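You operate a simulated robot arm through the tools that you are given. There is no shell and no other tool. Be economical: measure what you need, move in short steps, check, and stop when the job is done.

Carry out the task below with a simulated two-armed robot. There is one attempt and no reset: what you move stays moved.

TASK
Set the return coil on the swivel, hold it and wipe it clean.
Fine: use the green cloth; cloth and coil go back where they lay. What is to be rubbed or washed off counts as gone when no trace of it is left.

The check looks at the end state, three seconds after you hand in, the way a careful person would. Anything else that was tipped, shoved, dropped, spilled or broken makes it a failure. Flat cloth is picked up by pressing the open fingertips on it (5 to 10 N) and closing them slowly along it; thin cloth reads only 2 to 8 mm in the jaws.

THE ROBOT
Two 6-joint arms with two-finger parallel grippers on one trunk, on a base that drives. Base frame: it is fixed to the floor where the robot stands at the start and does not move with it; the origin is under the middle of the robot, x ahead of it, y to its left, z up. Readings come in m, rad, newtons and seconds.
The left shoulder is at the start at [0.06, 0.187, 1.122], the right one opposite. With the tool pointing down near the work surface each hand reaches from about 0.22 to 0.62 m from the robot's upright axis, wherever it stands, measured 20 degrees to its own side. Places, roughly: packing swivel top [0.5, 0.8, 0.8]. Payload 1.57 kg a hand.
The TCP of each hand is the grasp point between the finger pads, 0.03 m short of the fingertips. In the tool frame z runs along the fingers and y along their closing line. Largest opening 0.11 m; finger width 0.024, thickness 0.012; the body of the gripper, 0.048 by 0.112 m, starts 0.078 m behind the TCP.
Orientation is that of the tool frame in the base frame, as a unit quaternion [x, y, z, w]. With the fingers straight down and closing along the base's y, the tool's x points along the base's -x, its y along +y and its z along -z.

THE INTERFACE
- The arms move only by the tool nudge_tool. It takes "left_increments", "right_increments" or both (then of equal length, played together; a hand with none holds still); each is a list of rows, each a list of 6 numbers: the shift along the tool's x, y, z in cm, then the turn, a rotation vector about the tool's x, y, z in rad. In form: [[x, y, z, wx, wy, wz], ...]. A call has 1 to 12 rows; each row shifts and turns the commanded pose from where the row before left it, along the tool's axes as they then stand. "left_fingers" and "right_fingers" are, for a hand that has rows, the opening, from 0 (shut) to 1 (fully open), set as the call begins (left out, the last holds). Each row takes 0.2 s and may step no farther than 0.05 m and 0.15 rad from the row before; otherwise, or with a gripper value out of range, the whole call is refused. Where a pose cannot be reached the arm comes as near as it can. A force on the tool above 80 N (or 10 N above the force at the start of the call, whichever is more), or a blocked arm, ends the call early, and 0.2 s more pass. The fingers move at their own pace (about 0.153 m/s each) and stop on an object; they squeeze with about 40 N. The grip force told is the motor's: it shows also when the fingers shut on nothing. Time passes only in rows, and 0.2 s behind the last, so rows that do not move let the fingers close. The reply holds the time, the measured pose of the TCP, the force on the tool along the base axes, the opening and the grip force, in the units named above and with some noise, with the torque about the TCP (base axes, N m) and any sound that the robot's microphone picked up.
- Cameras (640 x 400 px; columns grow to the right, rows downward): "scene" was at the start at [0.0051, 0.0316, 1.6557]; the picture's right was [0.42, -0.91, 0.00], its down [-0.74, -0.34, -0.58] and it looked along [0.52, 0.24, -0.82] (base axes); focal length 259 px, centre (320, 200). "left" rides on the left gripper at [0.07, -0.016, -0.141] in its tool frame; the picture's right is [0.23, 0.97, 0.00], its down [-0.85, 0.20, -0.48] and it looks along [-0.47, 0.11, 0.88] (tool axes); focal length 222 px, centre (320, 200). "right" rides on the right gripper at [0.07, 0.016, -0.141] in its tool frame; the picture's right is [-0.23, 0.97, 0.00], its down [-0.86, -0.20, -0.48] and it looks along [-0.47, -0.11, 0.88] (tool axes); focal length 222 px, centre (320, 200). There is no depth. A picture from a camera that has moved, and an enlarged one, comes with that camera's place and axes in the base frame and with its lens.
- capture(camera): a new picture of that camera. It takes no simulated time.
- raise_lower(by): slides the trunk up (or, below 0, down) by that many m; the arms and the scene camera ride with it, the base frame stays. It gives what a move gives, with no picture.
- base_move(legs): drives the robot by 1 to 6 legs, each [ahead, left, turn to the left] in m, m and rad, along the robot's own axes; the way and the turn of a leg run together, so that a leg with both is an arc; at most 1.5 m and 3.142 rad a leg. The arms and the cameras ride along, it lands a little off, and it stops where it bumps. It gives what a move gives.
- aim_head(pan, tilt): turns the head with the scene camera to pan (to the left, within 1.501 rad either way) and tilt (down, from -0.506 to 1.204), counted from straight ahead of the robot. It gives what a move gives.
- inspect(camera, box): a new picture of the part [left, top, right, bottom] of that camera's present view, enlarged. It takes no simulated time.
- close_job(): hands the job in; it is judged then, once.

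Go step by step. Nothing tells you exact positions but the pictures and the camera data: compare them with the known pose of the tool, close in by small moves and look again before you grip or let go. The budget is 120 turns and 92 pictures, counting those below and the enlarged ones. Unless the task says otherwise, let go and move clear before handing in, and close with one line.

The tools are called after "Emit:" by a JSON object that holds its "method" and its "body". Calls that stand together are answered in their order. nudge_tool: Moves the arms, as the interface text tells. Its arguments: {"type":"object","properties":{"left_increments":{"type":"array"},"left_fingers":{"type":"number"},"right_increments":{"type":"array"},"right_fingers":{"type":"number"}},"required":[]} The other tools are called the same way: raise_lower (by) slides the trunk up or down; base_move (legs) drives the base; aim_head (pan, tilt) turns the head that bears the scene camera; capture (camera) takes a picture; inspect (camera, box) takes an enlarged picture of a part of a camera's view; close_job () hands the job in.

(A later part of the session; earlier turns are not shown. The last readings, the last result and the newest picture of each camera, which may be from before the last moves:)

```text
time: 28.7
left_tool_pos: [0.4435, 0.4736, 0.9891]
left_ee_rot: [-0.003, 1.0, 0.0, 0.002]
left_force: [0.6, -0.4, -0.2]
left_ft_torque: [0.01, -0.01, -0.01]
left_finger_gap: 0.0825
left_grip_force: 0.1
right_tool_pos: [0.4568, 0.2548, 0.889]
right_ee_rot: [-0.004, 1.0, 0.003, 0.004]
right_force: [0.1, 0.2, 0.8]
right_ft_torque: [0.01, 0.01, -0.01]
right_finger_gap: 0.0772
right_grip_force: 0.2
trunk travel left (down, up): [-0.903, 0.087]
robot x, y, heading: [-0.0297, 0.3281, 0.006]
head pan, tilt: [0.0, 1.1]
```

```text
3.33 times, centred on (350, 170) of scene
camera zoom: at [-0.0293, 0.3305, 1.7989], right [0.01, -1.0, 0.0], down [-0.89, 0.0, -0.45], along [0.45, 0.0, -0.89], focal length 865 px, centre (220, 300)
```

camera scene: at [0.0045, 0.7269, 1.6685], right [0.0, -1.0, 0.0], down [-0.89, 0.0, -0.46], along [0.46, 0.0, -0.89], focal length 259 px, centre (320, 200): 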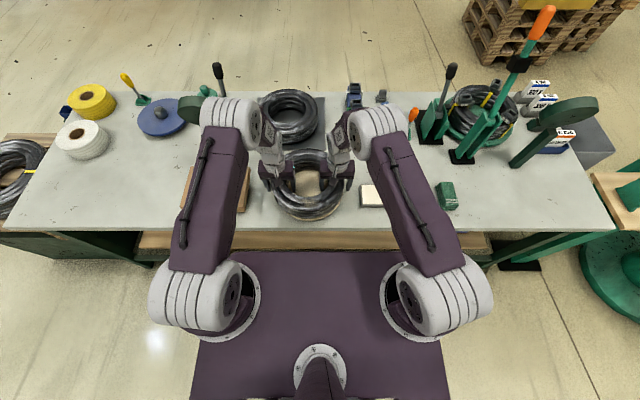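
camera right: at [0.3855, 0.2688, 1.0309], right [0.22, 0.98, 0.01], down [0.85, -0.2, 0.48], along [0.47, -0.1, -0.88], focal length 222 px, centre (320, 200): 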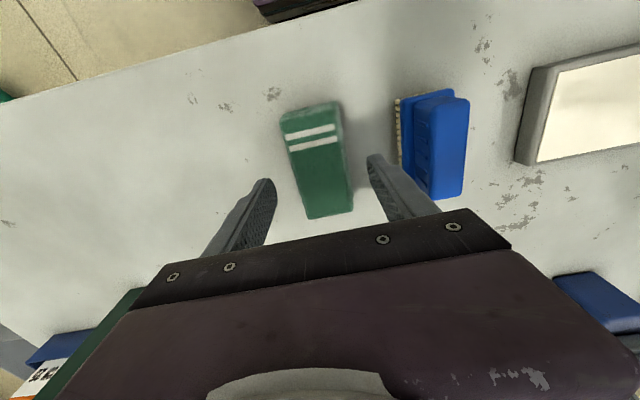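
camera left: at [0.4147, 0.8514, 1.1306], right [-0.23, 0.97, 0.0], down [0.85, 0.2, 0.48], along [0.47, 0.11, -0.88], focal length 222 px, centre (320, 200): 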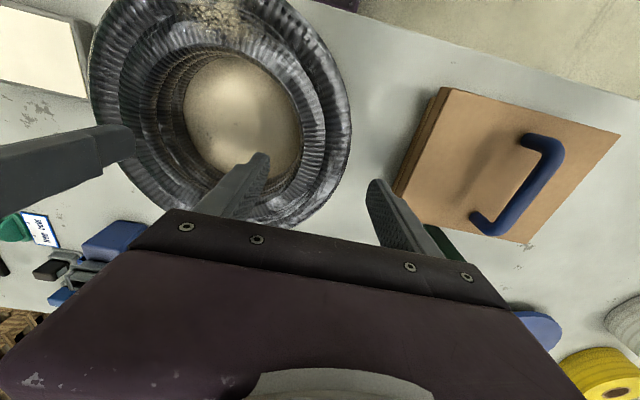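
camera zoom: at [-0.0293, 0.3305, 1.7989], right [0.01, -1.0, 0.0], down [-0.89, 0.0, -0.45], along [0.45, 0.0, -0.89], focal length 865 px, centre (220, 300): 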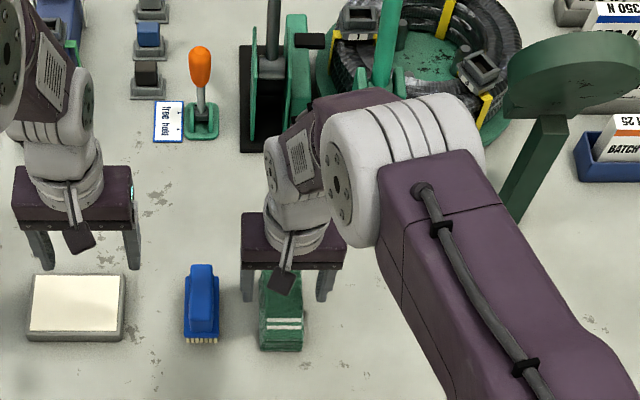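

The cloth sits between the fingers. I'll descend 4 cm so the pads take its upper part, then close.

Emit:
{"method": "nudge_tool", "body": {"right_increments": [[0, 0, 2, 0, 0, 0], [0, 0, 2.1, 0, 0, 0], [0, 0, 0, 0, 0, 0]]}}

Emit:
{"method": "nudge_tool", "body": {"right_increments": [[0, 0, 0, 0, 0, 0], [0, 0, 0, 0, 0, 0], [0, 0, 0, 0, 0, 0]], "right_fingers": 0.0}}

Emit:
{"method": "capture", "body": {"camera": "right"}}

```text
time: 29.5
left_tool_pos: [0.4437, 0.474, 0.9889]
left_ee_rot: [-0.003, 1.0, -0.001, 0.003]
left_force: [0.3, -0.8, -0.1]
left_ft_torque: [0.01, -0.03, 0.01]
left_finger_gap: 0.0826
left_grip_force: 0.0
right_tool_pos: [0.4547, 0.2555, 0.8507]
right_ee_rot: [-0.004, 1.0, 0.003, 0.003]
right_force: [-0.4, 0.1, -0.8]
right_ft_torque: [0.03, -0.01, 0.0]
right_finger_gap: 0.0769
right_grip_force: 0.1
trunk travel left (down, up): [-0.903, 0.087]
robot x, y, heading: [-0.0301, 0.33, 0.006]
head pan, tilt: [0.0, 1.1]
```

```text
time: 30.3
left_tool_pos: [0.4444, 0.474, 0.9901]
left_ee_rot: [-0.002, 1.0, -0.001, 0.002]
left_force: [-1.2, -0.6, 0.1]
left_ft_torque: [-0.02, 0.01, 0.04]
left_finger_gap: 0.0824
left_grip_force: 0.0
right_tool_pos: [0.4546, 0.2558, 0.8523]
right_ee_rot: [-0.004, 1.0, 0.003, 0.004]
right_force: [-0.2, -0.4, -0.5]
right_ft_torque: [0.01, 0.03, 0.02]
right_finger_gap: 0.0526
right_grip_force: 39.6
trunk travel left (down, up): [-0.903, 0.087]
robot x, y, heading: [-0.0318, 0.327, -0.001]
head pan, tilt: [0.0, 1.1]
```

```text
56 pictures are left
camera right: at [0.3849, 0.2704, 0.9934], right [0.22, 0.98, 0.01], down [0.85, -0.2, 0.48], along [0.47, -0.1, -0.88], focal length 222 px, centre (320, 200)
```

right: 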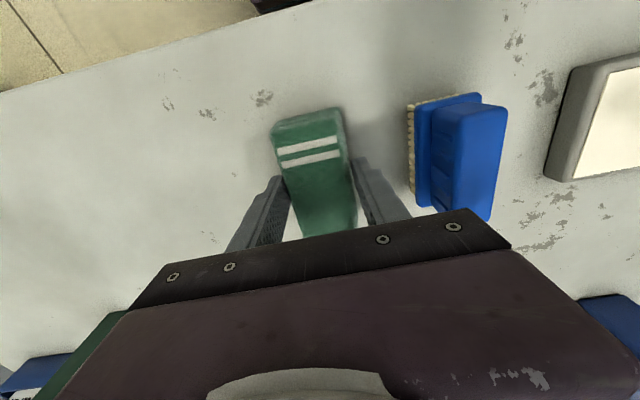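

The cloth is gripped at a 53 mm gap, with the pose noted as (0.455, 0.256, 0.852). I'll lift it with the arm and drive back to the swivel.

Emit:
{"method": "nudge_tool", "body": {"right_increments": [[0, 0, -3, 0, 0, 0], [0, 0, -4, 0, 0, 0], [0, 0, -4, 0, 0, 0], [0, 0, -3, 0, 0, 0]]}}

Emit:
{"method": "capture", "body": {"camera": "right"}}

Emit:
{"method": "inspect", "body": {"camera": "scene", "box": [280, 110, 420, 230]}}

```text
time: 31.3
left_tool_pos: [0.4439, 0.4742, 0.9899]
left_ee_rot: [-0.002, 1.0, 0.0, 0.003]
left_force: [-0.2, -0.6, -0.7]
left_ft_torque: [-0.03, -0.01, 0.0]
left_finger_gap: 0.0823
left_grip_force: 0.2
right_tool_pos: [0.4536, 0.2538, 0.9899]
right_ee_rot: [-0.003, 1.0, 0.002, 0.003]
right_force: [-0.7, -0.2, -1.0]
right_ft_torque: [-0.03, 0.0, -0.03]
right_finger_gap: 0.0525
right_grip_force: 40.1
trunk travel left (down, up): [-0.903, 0.087]
robot x, y, heading: [-0.0346, 0.3327, 0.004]
head pan, tilt: [0.0, 1.1]
```

```text
55 pictures are left
camera right: at [0.3827, 0.2694, 1.1312], right [0.22, 0.98, 0.01], down [0.85, -0.2, 0.48], along [0.47, -0.1, -0.88], focal length 222 px, centre (320, 200)
```

right: 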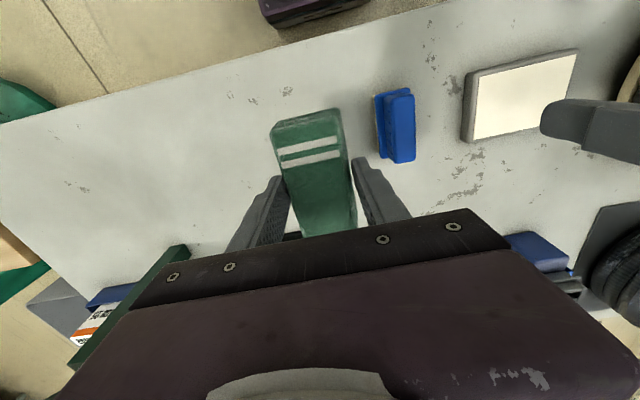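

```text
3.33 times, centred on (350, 170) of scene
camera zoom: at [-0.0299, 0.3312, 1.7988], right [0.01, -1.0, 0.0], down [-0.89, 0.0, -0.45], along [0.45, 0.0, -0.89], focal length 865 px, centre (220, 300)
```

zoom: 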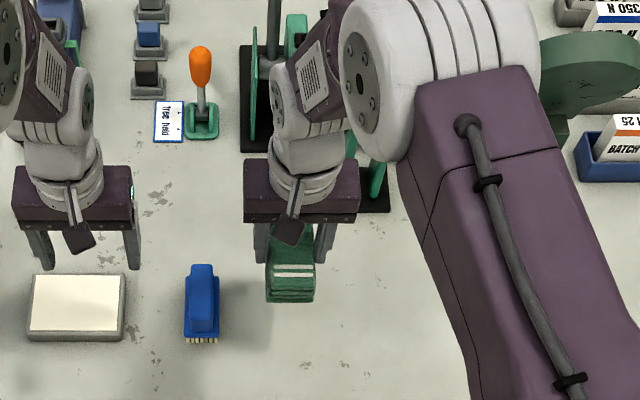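

The cloth is held with about 2 cm protruding below the fingertips. I'll drive back to the swivel and look at the dirt up close.

Emit:
{"method": "base_move", "body": {"legs": [[0.038, 0.394, 0]]}}

Emit:
{"method": "nudge_tool", "body": {"right_increments": [[4, -1.5, 0, 0, 0, 0], [4, -1.5, 0, 0, 0, 0]]}}

Emit:
{"method": "capture", "body": {"camera": "right"}}

Emit:
{"method": "inspect", "body": {"camera": "scene", "box": [250, 130, 390, 225]}}

Emit:
{"method": "capture", "body": {"camera": "left"}}

```text
time: 33.8
left_tool_pos: [0.4802, 0.8737, 0.9889]
left_ee_rot: [-0.003, 1.0, 0.0, 0.003]
left_force: [-0.7, -0.3, -0.6]
left_ft_torque: [0.01, 0.03, 0.01]
left_finger_gap: 0.0826
left_grip_force: 0.0
right_tool_pos: [0.4898, 0.6534, 0.9887]
right_ee_rot: [-0.004, 1.0, 0.003, 0.003]
right_force: [-0.5, -0.5, -1.0]
right_ft_torque: [0.02, -0.01, -0.01]
right_finger_gap: 0.0531
right_grip_force: 39.6
trunk travel left (down, up): [-0.903, 0.087]
robot x, y, heading: [0.0033, 0.7297, 0.005]
head pan, tilt: [0.0, 1.1]
```

```text
time: 34.4
left_tool_pos: [0.4787, 0.874, 0.9903]
left_ee_rot: [-0.003, 1.0, 0.0, 0.003]
left_force: [0.6, 0.2, 0.2]
left_ft_torque: [0.03, 0.0, 0.02]
left_finger_gap: 0.0826
left_grip_force: 0.1
right_tool_pos: [0.4099, 0.6197, 0.9893]
right_ee_rot: [-0.003, 1.0, 0.003, 0.004]
right_force: [-0.1, 0.1, -0.2]
right_ft_torque: [-0.03, -0.03, 0.01]
right_finger_gap: 0.053
right_grip_force: 39.7
trunk travel left (down, up): [-0.903, 0.087]
robot x, y, heading: [0.0049, 0.7286, 0.008]
head pan, tilt: [0.0, 1.1]
```

```text
53 pictures are left
camera right: at [0.3383, 0.6354, 1.1316], right [0.22, 0.98, 0.01], down [0.85, -0.2, 0.48], along [0.47, -0.1, -0.87], focal length 222 px, centre (320, 200)
```

right: 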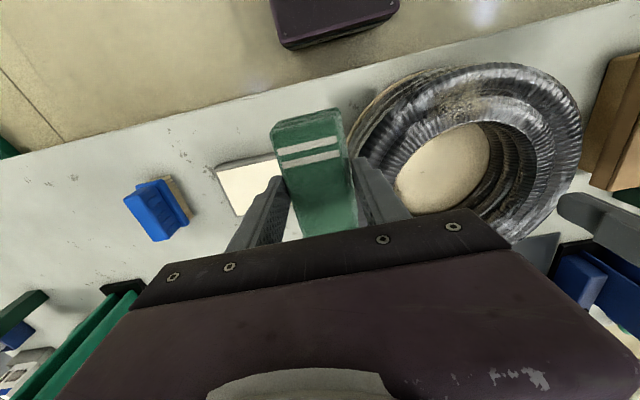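

```text
4.21 times, centred on (320, 178) of scene
camera zoom: at [0.0055, 0.7291, 1.7989], right [0.01, -1.0, 0.0], down [-0.89, 0.0, -0.45], along [0.45, 0.0, -0.89], focal length 1092 px, centre (320, 295)
```

zoom: 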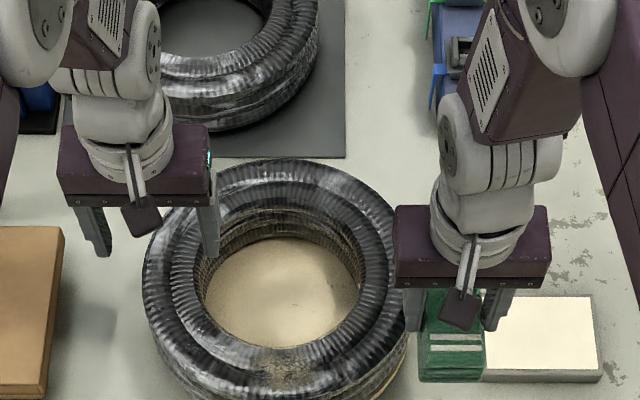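

```text
51 pictures are left
camera left: at [0.4101, 0.8566, 1.1314], right [-0.23, 0.97, 0.0], down [0.85, 0.2, 0.48], along [0.47, 0.11, -0.88], focal length 222 px, centre (320, 200)
```

left: 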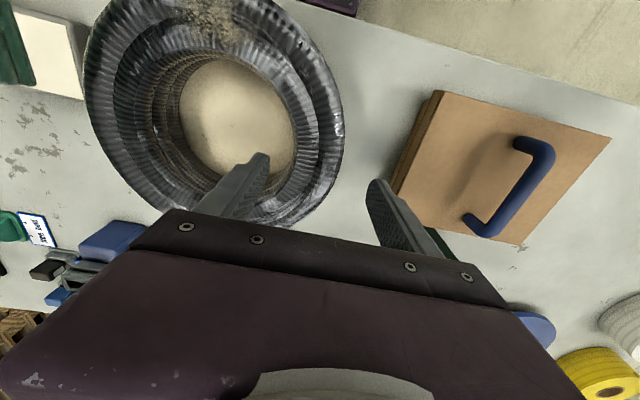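

I'll zoom in on the dirt from both wrist cameras to see its full extent.

Emit:
{"method": "inspect", "body": {"camera": "right", "box": [350, 50, 600, 206]}}

Emit:
{"method": "inspect", "body": {"camera": "left", "box": [80, 0, 350, 169]}}

Emit:
{"method": "inspect", "body": {"camera": "scene", "box": [270, 175, 350, 225]}}

```text
2.56 times, centred on (475, 128) of right
camera zoom: at [0.3383, 0.6354, 1.1316], right [0.22, 0.98, 0.01], down [0.85, -0.2, 0.48], along [0.47, -0.1, -0.87], focal length 569 px, centre (-77, 384)
```

zoom: 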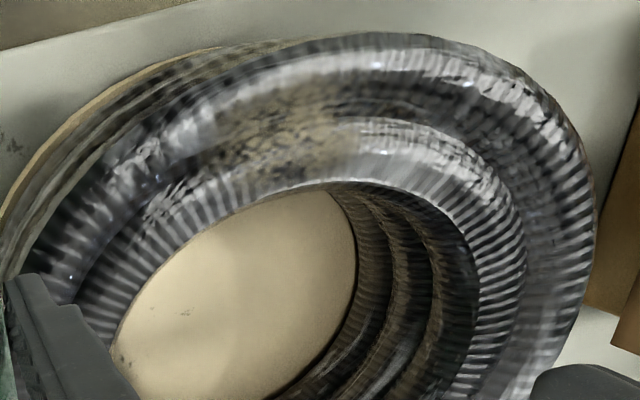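

```text
2.37 times, centred on (215, 84) of left
camera zoom: at [0.4101, 0.8566, 1.1314], right [-0.23, 0.97, 0.0], down [0.85, 0.2, 0.48], along [0.47, 0.11, -0.88], focal length 526 px, centre (568, 473)
```

zoom: 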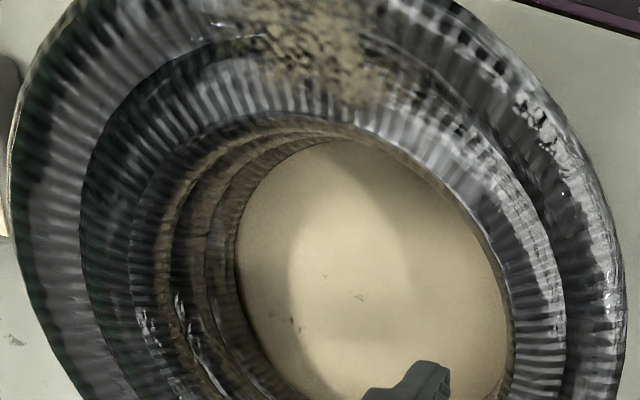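

```text
8.00 times, centred on (310, 200) of scene
camera zoom: at [0.0055, 0.7291, 1.7989], right [0.01, -1.0, 0.0], down [-0.89, 0.0, -0.45], along [0.45, 0.0, -0.89], focal length 2076 px, centre (400, 200)
```

zoom: 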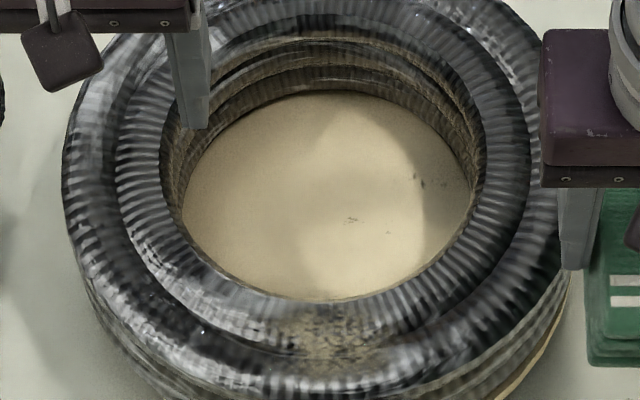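

The dirt sits in the groove on the near top side, centred at about (0.392, 0.762) and some 6 cm long. I'll lower the left hand to hold the coil's left side.

Emit:
{"method": "nudge_tool", "body": {"left_increments": [[-0.4, -0.6, 0, 0, 0, 0], [0, 0, 4, 0, 0, 0], [0, 0, 4, 0, 0, 0], [0, 0, 2, 0, 0, 0], [0, 0, 1.6, 0, 0, 0]], "left_fingers": 0.8}}

Emit:
{"method": "capture", "body": {"camera": "left"}}

```text
time: 35.6
left_tool_pos: [0.4843, 0.8694, 0.8728]
left_ee_rot: [-0.003, 1.0, -0.001, 0.002]
left_force: [-0.9, -0.1, 0.2]
left_ft_torque: [0.03, 0.01, 0.0]
left_finger_gap: 0.088
left_grip_force: 0.1
right_tool_pos: [0.4106, 0.6224, 0.99]
right_ee_rot: [-0.004, 1.0, 0.002, 0.003]
right_force: [0.2, 0.0, -0.3]
right_ft_torque: [0.04, -0.02, -0.03]
right_finger_gap: 0.0526
right_grip_force: 40.2
trunk travel left (down, up): [-0.903, 0.087]
robot x, y, heading: [0.0006, 0.7289, 0.006]
head pan, tilt: [0.0, 1.1]
```

```text
47 pictures are left
camera left: at [0.4154, 0.8524, 1.0136], right [-0.23, 0.97, 0.0], down [0.85, 0.2, 0.48], along [0.47, 0.11, -0.88], focal length 222 px, centre (320, 200)
```

left: 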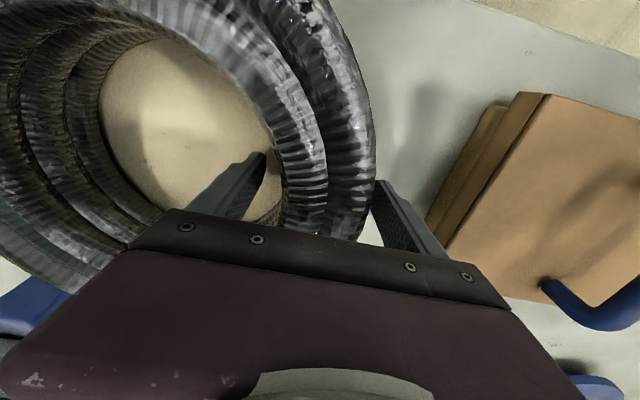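

The left fingers straddle the bundle. I'll close them and bring the cloth above the dirt at the same time.

Emit:
{"method": "nudge_tool", "body": {"left_increments": [[0, 0, 0, 0, 0, 0], [0, 0, 0, 0, 0, 0], [0, 0, 0, 0, 0, 0], [0, 0, 0, 0, 0, 0]], "right_increments": [[0.6, 4.5, 0, 0, 0, 0], [0.6, 4.5, 0, 0, 0, 0], [0.6, 4.5, 0, 0, 0, 0], [0, 0, 1.5, 0, 0, 0]], "left_fingers": 0}}

Emit:
{"method": "inspect", "body": {"camera": "scene", "box": [230, 130, 400, 236]}}

Emit:
{"method": "capture", "body": {"camera": "right"}}

```text
time: 36.6
left_tool_pos: [0.4821, 0.8696, 0.873]
left_ee_rot: [-0.002, 1.0, -0.001, 0.001]
left_force: [-2.7, 1.0, -0.1]
left_ft_torque: [-0.03, -0.82, -0.35]
left_finger_gap: 0.0533
left_grip_force: 39.9
right_tool_pos: [0.393, 0.761, 0.976]
right_ee_rot: [-0.004, 1.0, 0.003, 0.004]
right_force: [-0.9, -1.0, -1.2]
right_ft_torque: [0.02, -0.02, 0.0]
right_finger_gap: 0.0531
right_grip_force: 39.7
trunk travel left (down, up): [-0.903, 0.087]
robot x, y, heading: [0.0037, 0.7276, 0.004]
head pan, tilt: [0.0, 1.1]
```

```text
3.76 times, centred on (315, 183) of scene
camera zoom: at [0.0069, 0.7311, 1.7989], right [0.01, -1.0, 0.0], down [-0.89, -0.01, -0.45], along [0.45, 0.0, -0.89], focal length 977 px, centre (339, 264)
```

zoom: 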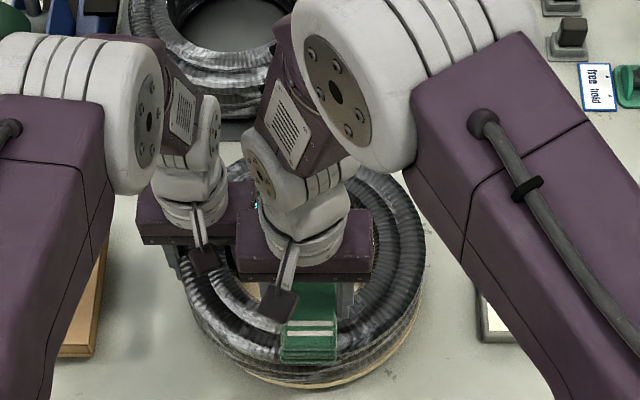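

```text
45 pictures are left
camera right: at [0.3225, 0.7758, 1.1177], right [0.22, 0.98, 0.01], down [0.85, -0.2, 0.48], along [0.47, -0.1, -0.88], focal length 222 px, centre (320, 200)
```

right: 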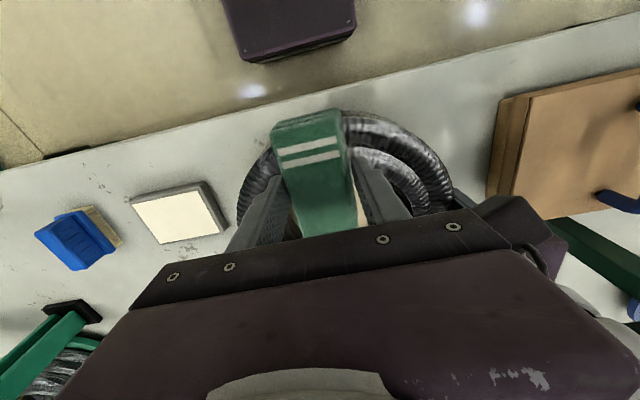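

Clear of the left hand. I'll descend until the cloth touches.

Emit:
{"method": "nudge_tool", "body": {"right_increments": [[0, 0, 1, 0, 0, 0], [0, 0, 0.5, 0, 0, 0], [0, 0, 0.5, 0, 0, 0]]}}

Emit:
{"method": "nudge_tool", "body": {"right_increments": [[0, 0, 0.4, 0, 0, 0], [0, 0, 0.3, 0, 0, 0]]}}

```text
time: 37.4
left_tool_pos: [0.4827, 0.8696, 0.8728]
left_ee_rot: [-0.003, 1.0, -0.001, 0.002]
left_force: [3.8, 4.1, -11.1]
left_ft_torque: [1.71, 0.03, -0.09]
left_finger_gap: 0.0533
left_grip_force: 39.8
right_tool_pos: [0.392, 0.7602, 0.9567]
right_ee_rot: [-0.004, 1.0, 0.003, 0.005]
right_force: [-6.2, -5.9, 36.9]
right_ft_torque: [-0.76, 0.0, 0.09]
right_finger_gap: 0.0528
right_grip_force: 40.1
trunk travel left (down, up): [-0.903, 0.087]
robot x, y, heading: [0.007, 0.7329, 0.001]
head pan, tilt: [0.0, 1.1]
```

```text
time: 38.0
left_tool_pos: [0.4826, 0.869, 0.8731]
left_ee_rot: [-0.003, 1.0, -0.001, 0.003]
left_force: [0.8, 5.9, -8.4]
left_ft_torque: [0.9, -0.13, -0.48]
left_finger_gap: 0.0533
left_grip_force: 39.9
right_tool_pos: [0.3924, 0.7601, 0.9503]
right_ee_rot: [-0.003, 1.0, 0.003, 0.005]
right_force: [0.9, -4.8, 50.8]
right_ft_torque: [-0.57, -0.02, 0.0]
right_finger_gap: 0.0533
right_grip_force: 39.7
trunk travel left (down, up): [-0.903, 0.087]
robot x, y, heading: [0.0034, 0.73, 0.005]
head pan, tilt: [0.0, 1.1]
```

Contact came earlier than expected, and 50 N is too much. I'll back off to a lighter press.

Emit:
{"method": "nudge_tool", "body": {"right_increments": [[0, 0, -0.2, 0, 0, 0], [0, 0, -0.2, 0, 0, 0]]}}

Emit:
{"method": "capture", "body": {"camera": "right"}}

```text
time: 38.6
left_tool_pos: [0.4818, 0.8683, 0.8719]
left_ee_rot: [-0.003, 1.0, 0.0, 0.001]
left_force: [-8.1, 2.3, 0.3]
left_ft_torque: [0.51, 1.54, -0.71]
left_finger_gap: 0.053
left_grip_force: 40.2
right_tool_pos: [0.3895, 0.7582, 0.9508]
right_ee_rot: [-0.005, 1.0, 0.002, 0.002]
right_force: [2.4, 2.7, 1.8]
right_ft_torque: [0.16, -0.14, 0.02]
right_finger_gap: 0.053
right_grip_force: 39.7
trunk travel left (down, up): [-0.903, 0.087]
robot x, y, heading: [0.0038, 0.7306, 0.011]
head pan, tilt: [0.0, 1.1]
```

```text
44 pictures are left
camera right: at [0.3198, 0.7741, 1.0919], right [0.22, 0.98, 0.0], down [0.85, -0.19, 0.48], along [0.47, -0.1, -0.88], focal length 222 px, centre (320, 200)
```

right: 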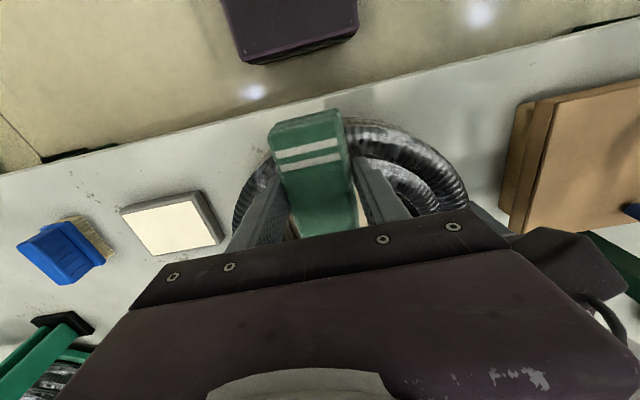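

Light contact now. I'll press about 1.5 mm more and make slow strokes along the ring.

Emit:
{"method": "nudge_tool", "body": {"right_increments": [[0, 0, 0.15, 0, 0, 0], [0, 1, 0, 0, 0, 0], [0, 0.8, 0, 0, 0, 0], [0, -1, 0, 0, 0, 0], [0, -1, 0, 0, 0, 0], [0, -1, 0, 0, 0, 0], [0, -1, 0, 0, 0, 0], [0, -1, 0, 0, 0, 0], [0, 1, 0, 0, 0, 0], [0, 1, 0, 0, 0, 0], [0, 1, 0, 0, 0, 0]]}}

```text
time: 41.0
left_tool_pos: [0.4831, 0.869, 0.8729]
left_ee_rot: [-0.002, 1.0, 0.0, 0.002]
left_force: [2.4, 20.9, -8.2]
left_ft_torque: [0.32, -0.64, -1.76]
left_finger_gap: 0.0526
left_grip_force: 40.1
right_tool_pos: [0.3915, 0.7533, 0.9499]
right_ee_rot: [-0.003, 1.0, 0.002, 0.002]
right_force: [-0.8, -23.9, 31.8]
right_ft_torque: [-1.4, -0.16, -0.18]
right_finger_gap: 0.0528
right_grip_force: 40.0
trunk travel left (down, up): [-0.903, 0.087]
robot x, y, heading: [0.0003, 0.7275, 0.008]
head pan, tilt: [0.0, 1.1]
```

Friction shows the cloth is rubbing. I'll do a few more strokes slightly lighter, including radial ones, then look.

Emit:
{"method": "nudge_tool", "body": {"right_increments": [[0, 0, -0.1, 0, 0, 0], [0, 1, 0, 0, 0, 0], [0, 1, 0, 0, 0, 0], [1, 0, 0, 0, 0, 0], [0, -1.2, 0, 0, 0, 0], [0, -1.2, 0, 0, 0, 0], [0, -1.2, 0, 0, 0, 0], [0, -1.2, 0, 0, 0, 0], [-1, 0, 0, 0, 0, 0], [-1, 0, 0, 0, 0, 0], [0, 1.2, 0, 0, 0, 0], [0, 1.2, 0, 0, 0, 0]]}}

Emit:
{"method": "nudge_tool", "body": {"right_increments": [[0, 1.2, 0, 0, 0, 0], [0, 1.2, 0, 0, 0, 0], [0.5, 0, 0, 0, 0, 0], [0, -1.2, 0, 0, 0, 0], [0, -1.2, 0, 0, 0, 0], [0, -1.2, 0, 0, 0, 0], [0, -1.2, 0, 0, 0, 0], [0, 0, -2, 0, 0, 0], [0, -4, -1.5, 0, 0, 0], [0, -4, 0, 0, 0, 0], [0, -4, 0, 0, 0, 0]]}}

Emit:
{"method": "inspect", "body": {"camera": "scene", "box": [270, 175, 350, 225]}}

Emit:
{"method": "capture", "body": {"camera": "right"}}

```text
time: 43.6
left_tool_pos: [0.484, 0.8696, 0.8727]
left_ee_rot: [-0.002, 1.0, -0.001, 0.003]
left_force: [-2.7, 0.2, -0.2]
left_ft_torque: [0.48, -0.21, -0.21]
left_finger_gap: 0.0527
left_grip_force: 39.5
right_tool_pos: [0.4014, 0.755, 0.9512]
right_ee_rot: [-0.005, 1.0, 0.003, 0.004]
right_force: [0.2, 0.1, -1.1]
right_ft_torque: [0.0, 0.0, 0.03]
right_finger_gap: 0.0526
right_grip_force: 40.0
trunk travel left (down, up): [-0.903, 0.087]
robot x, y, heading: [0.009, 0.7289, 0.011]
head pan, tilt: [0.0, 1.1]
```

```text
time: 46.0
left_tool_pos: [0.4842, 0.8695, 0.8716]
left_ee_rot: [-0.003, 1.0, 0.0, 0.003]
left_force: [0.0, 3.0, 0.3]
left_ft_torque: [1.43, 0.19, 0.11]
left_finger_gap: 0.0526
left_grip_force: 40.0
right_tool_pos: [0.3988, 0.6085, 0.9835]
right_ee_rot: [-0.004, 1.0, 0.003, 0.004]
right_force: [-0.4, -0.1, -0.6]
right_ft_torque: [-0.01, 0.0, -0.02]
right_finger_gap: 0.0527
right_grip_force: 39.9
trunk travel left (down, up): [-0.903, 0.087]
robot x, y, heading: [0.0055, 0.7304, 0.012]
head pan, tilt: [0.0, 1.1]
```

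```text
8.00 times, centred on (310, 200) of scene
camera zoom: at [0.008, 0.7307, 1.7989], right [0.01, -1.0, 0.0], down [-0.89, -0.01, -0.45], along [0.45, 0.0, -0.89], focal length 2076 px, centre (400, 200)
```

zoom: 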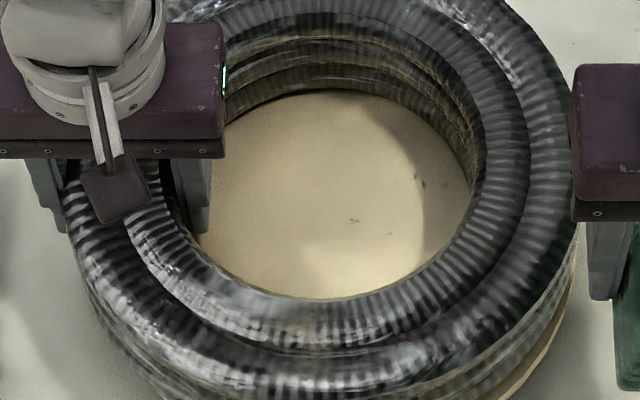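

```text
42 pictures are left
camera right: at [0.328, 0.624, 1.1254], right [0.22, 0.98, 0.01], down [0.85, -0.19, 0.48], along [0.47, -0.1, -0.88], focal length 222 px, centre (320, 200)
```

right: 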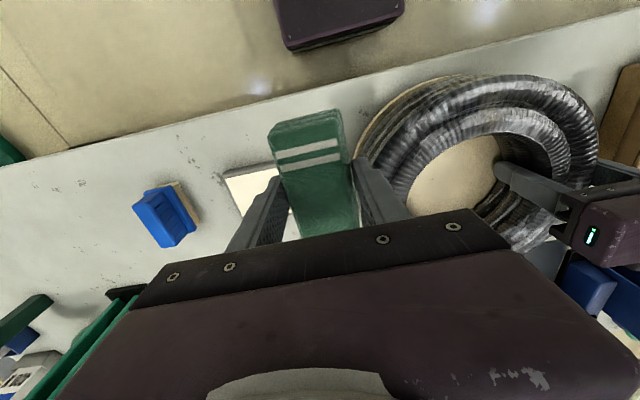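

Nearly all gone. I'll zoom to check for residue.

Emit:
{"method": "inspect", "body": {"camera": "right", "box": [380, 60, 560, 172]}}

Emit:
{"method": "inspect", "body": {"camera": "scene", "box": [290, 202, 338, 232]}}

```text
3.56 times, centred on (470, 116) of right
camera zoom: at [0.328, 0.624, 1.1254], right [0.22, 0.98, 0.01], down [0.85, -0.19, 0.48], along [0.47, -0.1, -0.88], focal length 790 px, centre (-213, 499)
```

zoom: 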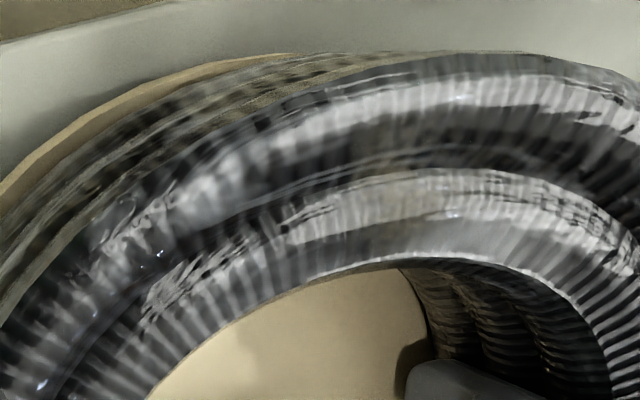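

```text
13.33 times, centred on (314, 217) of scene
camera zoom: at [0.008, 0.7307, 1.7989], right [0.01, -1.0, 0.0], down [-0.89, -0.01, -0.45], along [0.45, 0.0, -0.89], focal length 3459 px, centre (400, -27)
```

zoom: 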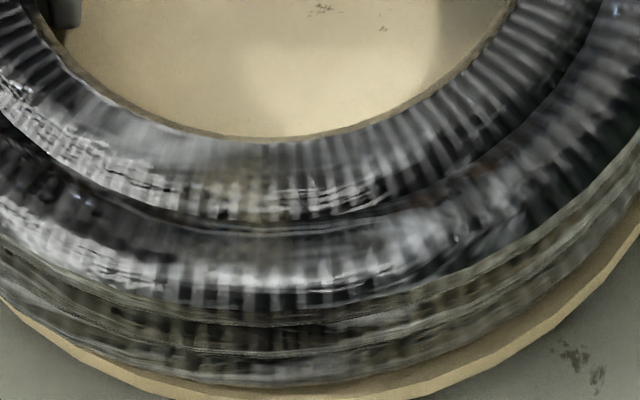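

A faint beige trace remains around (0.395, 0.78), on the +y end of the patch. I'll wipe further that way with a bit more pressure.

Emit:
{"method": "nudge_tool", "body": {"right_increments": [[0, 4, 0, 0, 0, 0], [0, 4, 0, 0, 0, 0], [0, 4, 0, 0, 0, 0], [0, 4, 0, 0, 0, 0], [0, 0, 1.5, 0, 0, 0], [0, 0, 1.4, 0, 0, 0], [0, 0, 0.3, 0, 0, 0], [0, 0, 0.2, 0, 0, 0]]}}

```text
time: 47.8
left_tool_pos: [0.4838, 0.869, 0.8722]
left_ee_rot: [-0.002, 1.0, -0.001, 0.003]
left_force: [-1.4, 1.7, -0.8]
left_ft_torque: [1.01, -0.22, -0.13]
left_finger_gap: 0.0525
left_grip_force: 40.0
right_tool_pos: [0.3984, 0.7693, 0.952]
right_ee_rot: [-0.004, 1.0, 0.003, 0.003]
right_force: [-0.4, 0.0, 0.1]
right_ft_torque: [0.03, -0.04, 0.01]
right_finger_gap: 0.053
right_grip_force: 40.1
trunk travel left (down, up): [-0.903, 0.087]
robot x, y, heading: [0.0056, 0.7292, 0.004]
head pan, tilt: [0.0, 1.1]
```

Emit:
{"method": "nudge_tool", "body": {"right_increments": [[0, 0, 0.2, 0, 0, 0], [0, 0, 0.2, 0, 0, 0], [0, 0, 0, 0, 0, 0]]}}

```text
time: 48.6
left_tool_pos: [0.4824, 0.869, 0.8727]
left_ee_rot: [-0.003, 1.0, 0.0, 0.004]
left_force: [9.1, 4.5, -17.2]
left_ft_torque: [1.52, -0.63, 0.51]
left_finger_gap: 0.0526
left_grip_force: 39.9
right_tool_pos: [0.3967, 0.7703, 0.9495]
right_ee_rot: [-0.005, 1.0, 0.004, 0.005]
right_force: [-6.2, -4.1, 48.7]
right_ft_torque: [-0.39, 0.27, 0.05]
right_finger_gap: 0.0533
right_grip_force: 39.9
trunk travel left (down, up): [-0.903, 0.087]
robot x, y, heading: [0.0059, 0.7255, 0.009]
head pan, tilt: [0.0, 1.1]
```

Contact reached, but stiff (49 N). I'll ease off 1.5 mm and stroke.

Emit:
{"method": "nudge_tool", "body": {"right_increments": [[0, 0, -0.15, 0, 0, 0], [0, 0.8, 0, 0, 0, 0], [0, 0.8, 0, 0, 0, 0], [0, -0.8, 0, 0, 0, 0], [0, -0.8, 0, 0, 0, 0], [0, -0.8, 0, 0, 0, 0], [0, -0.8, 0, 0, 0, 0], [0, 0.8, 0, 0, 0, 0], [0, 0.8, 0, 0, 0, 0], [0, 0.8, 0, 0, 0, 0], [0, 0.8, 0, 0, 0, 0]]}}

Emit:
{"method": "nudge_tool", "body": {"right_increments": [[0, 0, 0.05, 0, 0, 0], [0, -0.8, 0, 0, 0, 0], [1, 0, 0, 0, 0, 0], [-1, 0, 0, 0, 0, 0], [-1, 0, 0, 0, 0, 0], [0, -0.8, 0, 0, 0, 0], [1, 0, 0, 0, 0, 0], [1, 0, 0, 0, 0, 0], [0, -1, 0, 0, 0, 0], [-1, 0, 0, 0, 0, 0], [-1, 0, 0, 0, 0, 0]]}}

```text
time: 51.0
left_tool_pos: [0.4854, 0.8711, 0.8733]
left_ee_rot: [0.001, 1.0, 0.001, 0.003]
left_force: [5.5, 49.8, -0.6]
left_ft_torque: [-9.14, -0.04, -4.67]
left_finger_gap: 0.0529
left_grip_force: 40.2
right_tool_pos: [0.3966, 0.7803, 0.9475]
right_ee_rot: [-0.003, 1.0, 0.002, 0.0]
right_force: [2.8, -55.8, 26.4]
right_ft_torque: [4.97, -0.57, 0.35]
right_finger_gap: 0.053
right_grip_force: 39.9
trunk travel left (down, up): [-0.903, 0.087]
robot x, y, heading: [0.0003, 0.7316, 0.003]
head pan, tilt: [0.0, 1.1]
```

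```text
time: 53.4
left_tool_pos: [0.4824, 0.8692, 0.8727]
left_ee_rot: [-0.003, 1.0, -0.001, 0.003]
left_force: [-4.9, 2.1, 1.4]
left_ft_torque: [1.11, 1.02, -0.52]
left_finger_gap: 0.0526
left_grip_force: 39.7
right_tool_pos: [0.4059, 0.759, 0.9476]
right_ee_rot: [-0.005, 1.0, 0.003, 0.004]
right_force: [-0.4, -0.1, -0.4]
right_ft_torque: [-0.01, 0.0, -0.01]
right_finger_gap: 0.0531
right_grip_force: 40.4
trunk travel left (down, up): [-0.903, 0.087]
robot x, y, heading: [0.0057, 0.729, 0.008]
head pan, tilt: [0.0, 1.1]
```

The right gripper touched the left one at y≈0.78, so that's the limit. I'll lift off and inspect.

Emit:
{"method": "nudge_tool", "body": {"right_increments": [[0, 0, -2, 0, 0, 0], [0, -4, -1.5, 0, 0, 0], [0, -4, 0, 0, 0, 0], [0, -4, 0, 0, 0, 0], [0, -3, 0, 0, 0, 0]]}}

Emit:
{"method": "inspect", "body": {"camera": "right", "box": [380, 60, 560, 172]}}

Emit:
{"method": "inspect", "body": {"camera": "scene", "box": [290, 202, 338, 232]}}

```text
time: 54.6
left_tool_pos: [0.4841, 0.8685, 0.8725]
left_ee_rot: [-0.003, 1.0, -0.001, 0.003]
left_force: [-1.3, 3.2, 0.7]
left_ft_torque: [1.48, 0.63, -0.12]
left_finger_gap: 0.0528
left_grip_force: 39.9
right_tool_pos: [0.4078, 0.6088, 0.9811]
right_ee_rot: [-0.005, 1.0, 0.002, 0.004]
right_force: [-0.1, -0.2, -0.4]
right_ft_torque: [0.01, -0.02, 0.01]
right_finger_gap: 0.0528
right_grip_force: 40.3
trunk travel left (down, up): [-0.903, 0.087]
robot x, y, heading: [0.004, 0.7333, 0.005]
head pan, tilt: [0.0, 1.1]
```

```text
3.56 times, centred on (470, 116) of right
camera zoom: at [0.3378, 0.6234, 1.1232], right [0.22, 0.98, 0.01], down [0.85, -0.19, 0.48], along [0.47, -0.1, -0.88], focal length 790 px, centre (-213, 499)
```

zoom: 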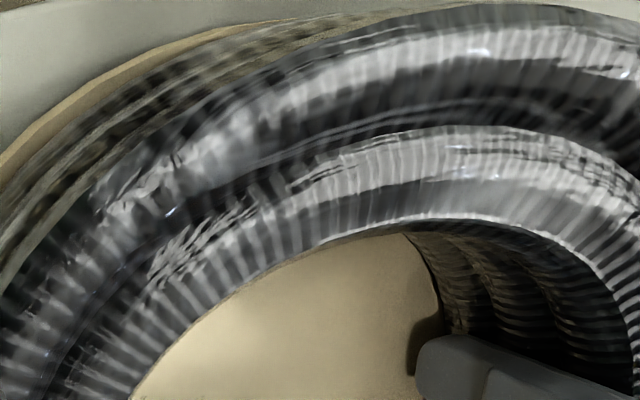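

```text
13.33 times, centred on (314, 217) of scene
camera zoom: at [0.0073, 0.7312, 1.7989], right [0.01, -1.0, 0.0], down [-0.89, -0.01, -0.45], along [0.45, 0.0, -0.89], focal length 3459 px, centre (400, -27)
```

zoom: 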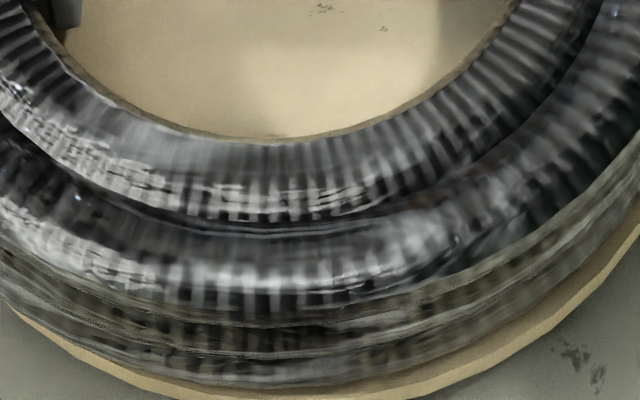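

The patch looks clean. I'll check the rest of the coil for other marks, so I'll release the left hand, move it up, and look.

Emit:
{"method": "nudge_tool", "body": {"left_increments": [[0, 0, 0, 0, 0, 0], [0, 0, 0, 0, 0, 0], [0, 0, -4, 0, 0, 0], [0, 0, -4, 0, 0, 0], [0, 0, -4, 0, 0, 0], [0, 4, -3, 0, 0, 0], [0, 4, 0, 0, 0, 0]], "left_fingers": 0.8}}

Emit:
{"method": "inspect", "body": {"camera": "scene", "box": [270, 160, 366, 220]}}

Emit:
{"method": "inspect", "body": {"camera": "left", "box": [0, 0, 320, 200]}}

```text
time: 56.2
left_tool_pos: [0.4844, 0.951, 1.0246]
left_ee_rot: [-0.003, 1.0, -0.002, 0.002]
left_force: [-0.1, 0.5, 0.1]
left_ft_torque: [0.01, 0.0, 0.04]
left_finger_gap: 0.0879
left_grip_force: 0.0
right_tool_pos: [0.4093, 0.6099, 0.9812]
right_ee_rot: [-0.004, 1.0, 0.002, 0.003]
right_force: [-0.2, -0.4, -1.6]
right_ft_torque: [0.0, 0.03, -0.03]
right_finger_gap: 0.0529
right_grip_force: 40.1
trunk travel left (down, up): [-0.903, 0.087]
robot x, y, heading: [0.0058, 0.732, 0.006]
head pan, tilt: [0.0, 1.1]
```

```text
6.67 times, centred on (318, 190) of scene
camera zoom: at [0.0078, 0.7339, 1.7989], right [0.01, -1.0, 0.0], down [-0.89, -0.01, -0.45], along [0.45, 0.0, -0.89], focal length 1730 px, centre (333, 267)
```

zoom: 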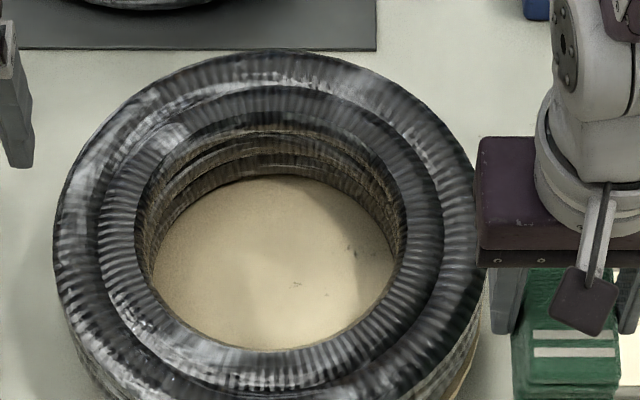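

```text
2.00 times, centred on (160, 100) of left
camera zoom: at [0.4158, 0.9351, 1.165], right [-0.23, 0.97, 0.0], down [0.85, 0.21, 0.48], along [0.47, 0.11, -0.88], focal length 444 px, centre (640, 400)
```

zoom: 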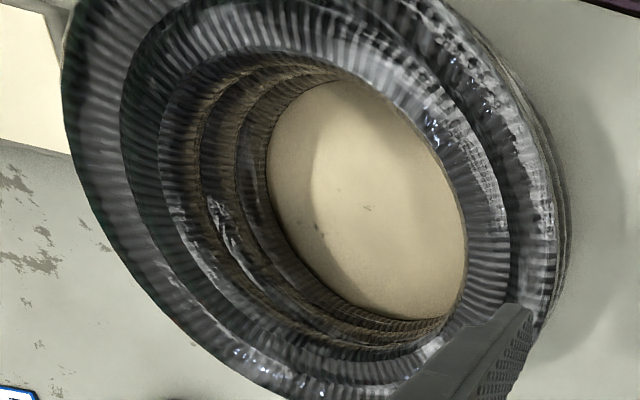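

The rest of the visible coil is clean; the brown tint on the walls is just the disc's reflected colour. Now I'll return the cloth to (0.455, 0.256).

Emit:
{"method": "base_move", "body": {"legs": [[-0.035, -0.4, -0.006]]}}

Emit:
{"method": "capture", "body": {"camera": "right"}}

```text
time: 58.7
left_tool_pos: [0.4516, 0.547, 1.0238]
left_ee_rot: [0.001, 1.0, -0.002, 0.002]
left_force: [0.1, -0.6, 0.1]
left_ft_torque: [-0.04, -0.01, 0.02]
left_finger_gap: 0.0881
left_grip_force: 0.0
right_tool_pos: [0.3741, 0.2071, 0.9821]
right_ee_rot: [-0.002, 1.0, 0.001, 0.004]
right_force: [0.8, 0.3, -0.2]
right_ft_torque: [-0.03, 0.0, 0.01]
right_finger_gap: 0.0529
right_grip_force: 40.5
trunk travel left (down, up): [-0.903, 0.087]
robot x, y, heading: [-0.0305, 0.3324, -0.003]
head pan, tilt: [0.0, 1.1]
```

```text
35 pictures are left
camera right: at [0.3039, 0.2222, 1.1233], right [0.22, 0.97, 0.01], down [0.85, -0.2, 0.48], along [0.47, -0.1, -0.88], focal length 222 px, centre (320, 200)
```

right: 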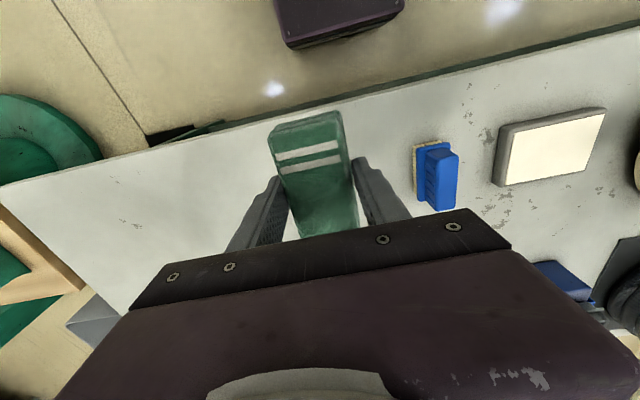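

I'll move above the cloth's original spot and descend to just above the table.

Emit:
{"method": "nudge_tool", "body": {"right_increments": [[-4, 2.4, 0, 0, 0, 0], [-4.05, 2.45, 0, 0, 0, 0], [0, 0, 4, 0, 0, 0], [0, 0, 4, 0, 0, 0], [0, 0, 4, 0, 0, 0], [0, 0, 1, 0, 0, 0], [0, 0, 0, 0, 0, 0]]}}

Emit:
{"method": "capture", "body": {"camera": "right"}}

```text
time: 60.3
left_tool_pos: [0.4515, 0.5453, 1.0252]
left_ee_rot: [0.0, 1.0, -0.001, 0.002]
left_force: [-0.1, 0.1, -0.2]
left_ft_torque: [0.0, -0.03, 0.01]
left_finger_gap: 0.0881
left_grip_force: 0.1
right_tool_pos: [0.457, 0.2544, 0.8515]
right_ee_rot: [-0.001, 1.0, 0.002, 0.003]
right_force: [-0.6, 0.9, -0.3]
right_ft_torque: [0.0, 0.03, 0.01]
right_finger_gap: 0.0526
right_grip_force: 39.9
trunk travel left (down, up): [-0.903, 0.087]
robot x, y, heading: [-0.0248, 0.3294, -0.003]
head pan, tilt: [0.0, 1.1]
```

```text
34 pictures are left
camera right: at [0.3871, 0.2693, 0.9935], right [0.22, 0.97, 0.01], down [0.85, -0.2, 0.48], along [0.47, -0.1, -0.88], focal length 222 px, centre (320, 200)
```

right: 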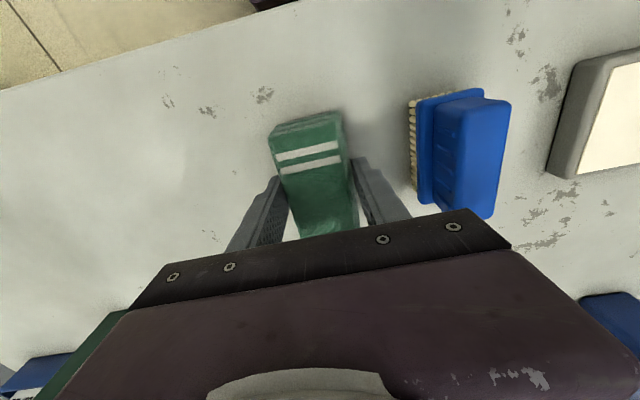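

The view matches the original grasp picture. I'll lower in small steps to contact.

Emit:
{"method": "nudge_tool", "body": {"right_increments": [[0.1, 0.1, 0.4, 0, 0, 0], [0, 0, 0.2, 0, 0, 0], [0, 0, 0, 0, 0, 0]]}}

```text
time: 61.1
left_tool_pos: [0.4518, 0.5475, 1.0239]
left_ee_rot: [0.001, 1.0, -0.001, 0.002]
left_force: [0.1, 0.3, 0.2]
left_ft_torque: [0.02, -0.02, 0.0]
left_finger_gap: 0.0876
left_grip_force: 0.0
right_tool_pos: [0.4542, 0.2559, 0.8467]
right_ee_rot: [-0.002, 1.0, 0.003, 0.004]
right_force: [-0.9, 0.6, -0.5]
right_ft_torque: [-0.03, -0.04, -0.02]
right_finger_gap: 0.0529
right_grip_force: 40.1
trunk travel left (down, up): [-0.903, 0.087]
robot x, y, heading: [-0.0327, 0.3279, -0.001]
head pan, tilt: [0.0, 1.1]
```

Emit:
{"method": "nudge_tool", "body": {"right_increments": [[0, 0, 0.2, 0, 0, 0], [0, 0, 0.15, 0, 0, 0], [0, 0, 0, 0, 0, 0]]}}

```text
time: 61.9
left_tool_pos: [0.4501, 0.5459, 1.0233]
left_ee_rot: [0.0, 1.0, -0.001, 0.002]
left_force: [-0.3, -0.5, -0.9]
left_ft_torque: [0.0, 0.03, -0.03]
left_finger_gap: 0.088
left_grip_force: 0.1
right_tool_pos: [0.4554, 0.2556, 0.844]
right_ee_rot: [-0.001, 1.0, 0.002, 0.004]
right_force: [0.8, -1.1, 5.7]
right_ft_torque: [-0.2, 0.25, 0.06]
right_finger_gap: 0.0528
right_grip_force: 40.3
trunk travel left (down, up): [-0.903, 0.087]
robot x, y, heading: [-0.0292, 0.3273, 0.002]
head pan, tilt: [0.0, 1.1]
```

The cloth touches the table (about 6 N). I'll release it and rise.

Emit:
{"method": "nudge_tool", "body": {"right_increments": [[0, 0, 0, 0, 0, 0], [0, 0, 0, 0, 0, 0], [0, 0, -2, 0, 0, 0], [0, 0, -4, 0, 0, 0], [0, 0, -4, 0, 0, 0], [0, 0, -4, 0, 0, 0]], "right_fingers": 0.7}}

Emit:
{"method": "capture", "body": {"camera": "right"}}

Emit:
{"method": "inspect", "body": {"camera": "scene", "box": [280, 110, 420, 230]}}

```text
time: 63.3
left_tool_pos: [0.4513, 0.5464, 1.0229]
left_ee_rot: [0.001, 1.0, -0.001, 0.003]
left_force: [-0.1, -0.7, 0.5]
left_ft_torque: [0.03, 0.0, 0.02]
left_finger_gap: 0.0881
left_grip_force: 0.0
right_tool_pos: [0.452, 0.257, 0.9826]
right_ee_rot: [-0.003, 1.0, 0.003, 0.003]
right_force: [0.9, 0.0, -0.2]
right_ft_torque: [0.0, 0.02, -0.05]
right_finger_gap: 0.0772
right_grip_force: 0.0
trunk travel left (down, up): [-0.903, 0.087]
robot x, y, heading: [-0.0277, 0.323, 0.001]
head pan, tilt: [0.0, 1.1]
```

```text
33 pictures are left
camera right: at [0.3827, 0.2729, 1.1243], right [0.22, 0.97, 0.01], down [0.85, -0.2, 0.48], along [0.47, -0.1, -0.88], focal length 222 px, centre (320, 200)
```

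right: 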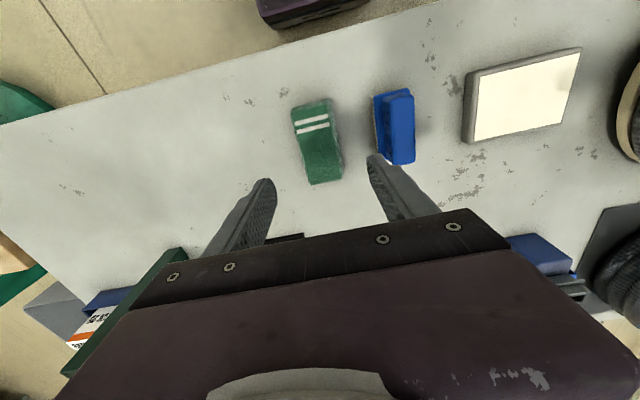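

```text
3.33 times, centred on (350, 170) of scene
camera zoom: at [-0.0273, 0.3301, 1.7988], right [0.0, -1.0, 0.0], down [-0.89, 0.0, -0.45], along [0.45, 0.0, -0.89], focal length 865 px, centre (220, 300)
```

zoom: 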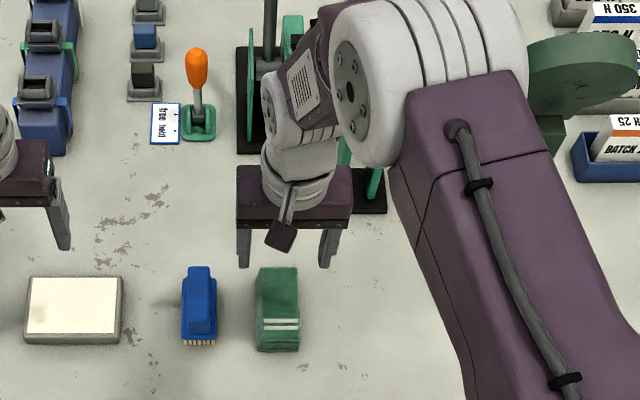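

The cloth is back in its spot. Now back to the swivel for the coil.

Emit:
{"method": "base_move", "body": {"legs": [[0.035, 0.4, 0]]}}

```text
time: 65.8
left_tool_pos: [0.4881, 0.9383, 1.0237]
left_ee_rot: [0.003, 1.0, 0.0, 0.003]
left_force: [0.7, 0.4, 0.1]
left_ft_torque: [-0.01, 0.01, 0.0]
left_finger_gap: 0.088
left_grip_force: 0.1
right_tool_pos: [0.4903, 0.6499, 0.9823]
right_ee_rot: [0.002, 1.0, 0.003, 0.003]
right_force: [0.6, -0.1, -0.7]
right_ft_torque: [0.01, -0.01, 0.04]
right_finger_gap: 0.0769
right_grip_force: 0.1
trunk travel left (down, up): [-0.903, 0.087]
robot x, y, heading: [0.0063, 0.7275, -0.008]
head pan, tilt: [0.0, 1.1]
```

Emit:
{"method": "nudge_tool", "body": {"left_increments": [[0.2, -3.5, 0, 0, 0, 0], [0.2, -3.5, 1.5, 0, 0, 0], [0, 0, 4, 0, 0, 0], [0, 0, 4, 0, 0, 0]], "right_increments": [[0.25, 1, 0, 0, 0, 0], [0.25, 1.1, 0, 0, 0, 0], [0, 0, 3, 0, 0, 0], [0, 0, 2.5, 0, 0, 0]], "left_fingers": 0.8, "right_fingers": 0.8}}

Emit:
{"method": "capture", "body": {"camera": "left"}}

Emit:
{"method": "capture", "body": {"camera": "right"}}

```text
time: 66.8
left_tool_pos: [0.4865, 0.8704, 0.9282]
left_ee_rot: [0.002, 1.0, -0.001, 0.003]
left_force: [0.7, -0.3, -0.8]
left_ft_torque: [-0.02, 0.0, 0.0]
left_finger_gap: 0.0879
left_grip_force: 0.1
right_tool_pos: [0.4855, 0.6732, 0.925]
right_ee_rot: [0.002, 1.0, 0.003, 0.003]
right_force: [0.2, -0.5, -0.1]
right_ft_torque: [-0.03, -0.01, -0.01]
right_finger_gap: 0.0879
right_grip_force: 0.0
trunk travel left (down, up): [-0.903, 0.087]
robot x, y, heading: [0.0081, 0.7262, -0.007]
head pan, tilt: [0.0, 1.1]
```

```text
31 pictures are left
camera left: at [0.4172, 0.8538, 1.0687], right [-0.22, 0.98, 0.0], down [0.85, 0.2, 0.48], along [0.47, 0.1, -0.88], focal length 222 px, centre (320, 200)
```

left: 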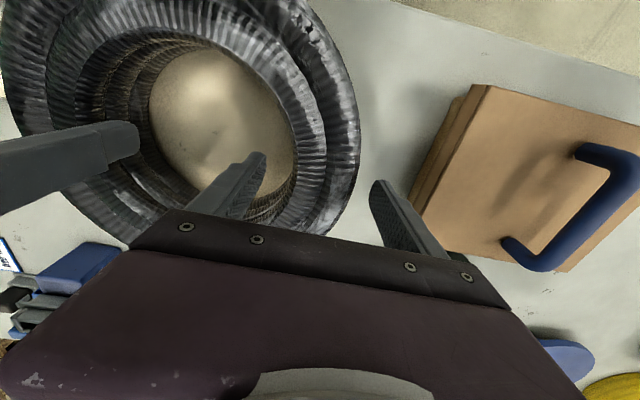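

```text
30 pictures are left
camera right: at [0.4146, 0.688, 1.068], right [0.23, 0.97, 0.01], down [0.85, -0.2, 0.48], along [0.47, -0.11, -0.88], focal length 222 px, centre (320, 200)
```

right: 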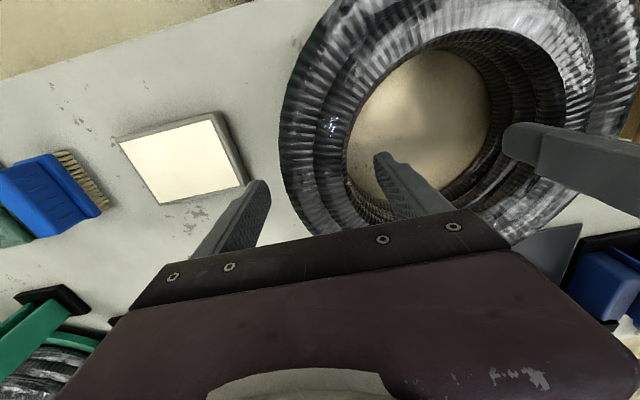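

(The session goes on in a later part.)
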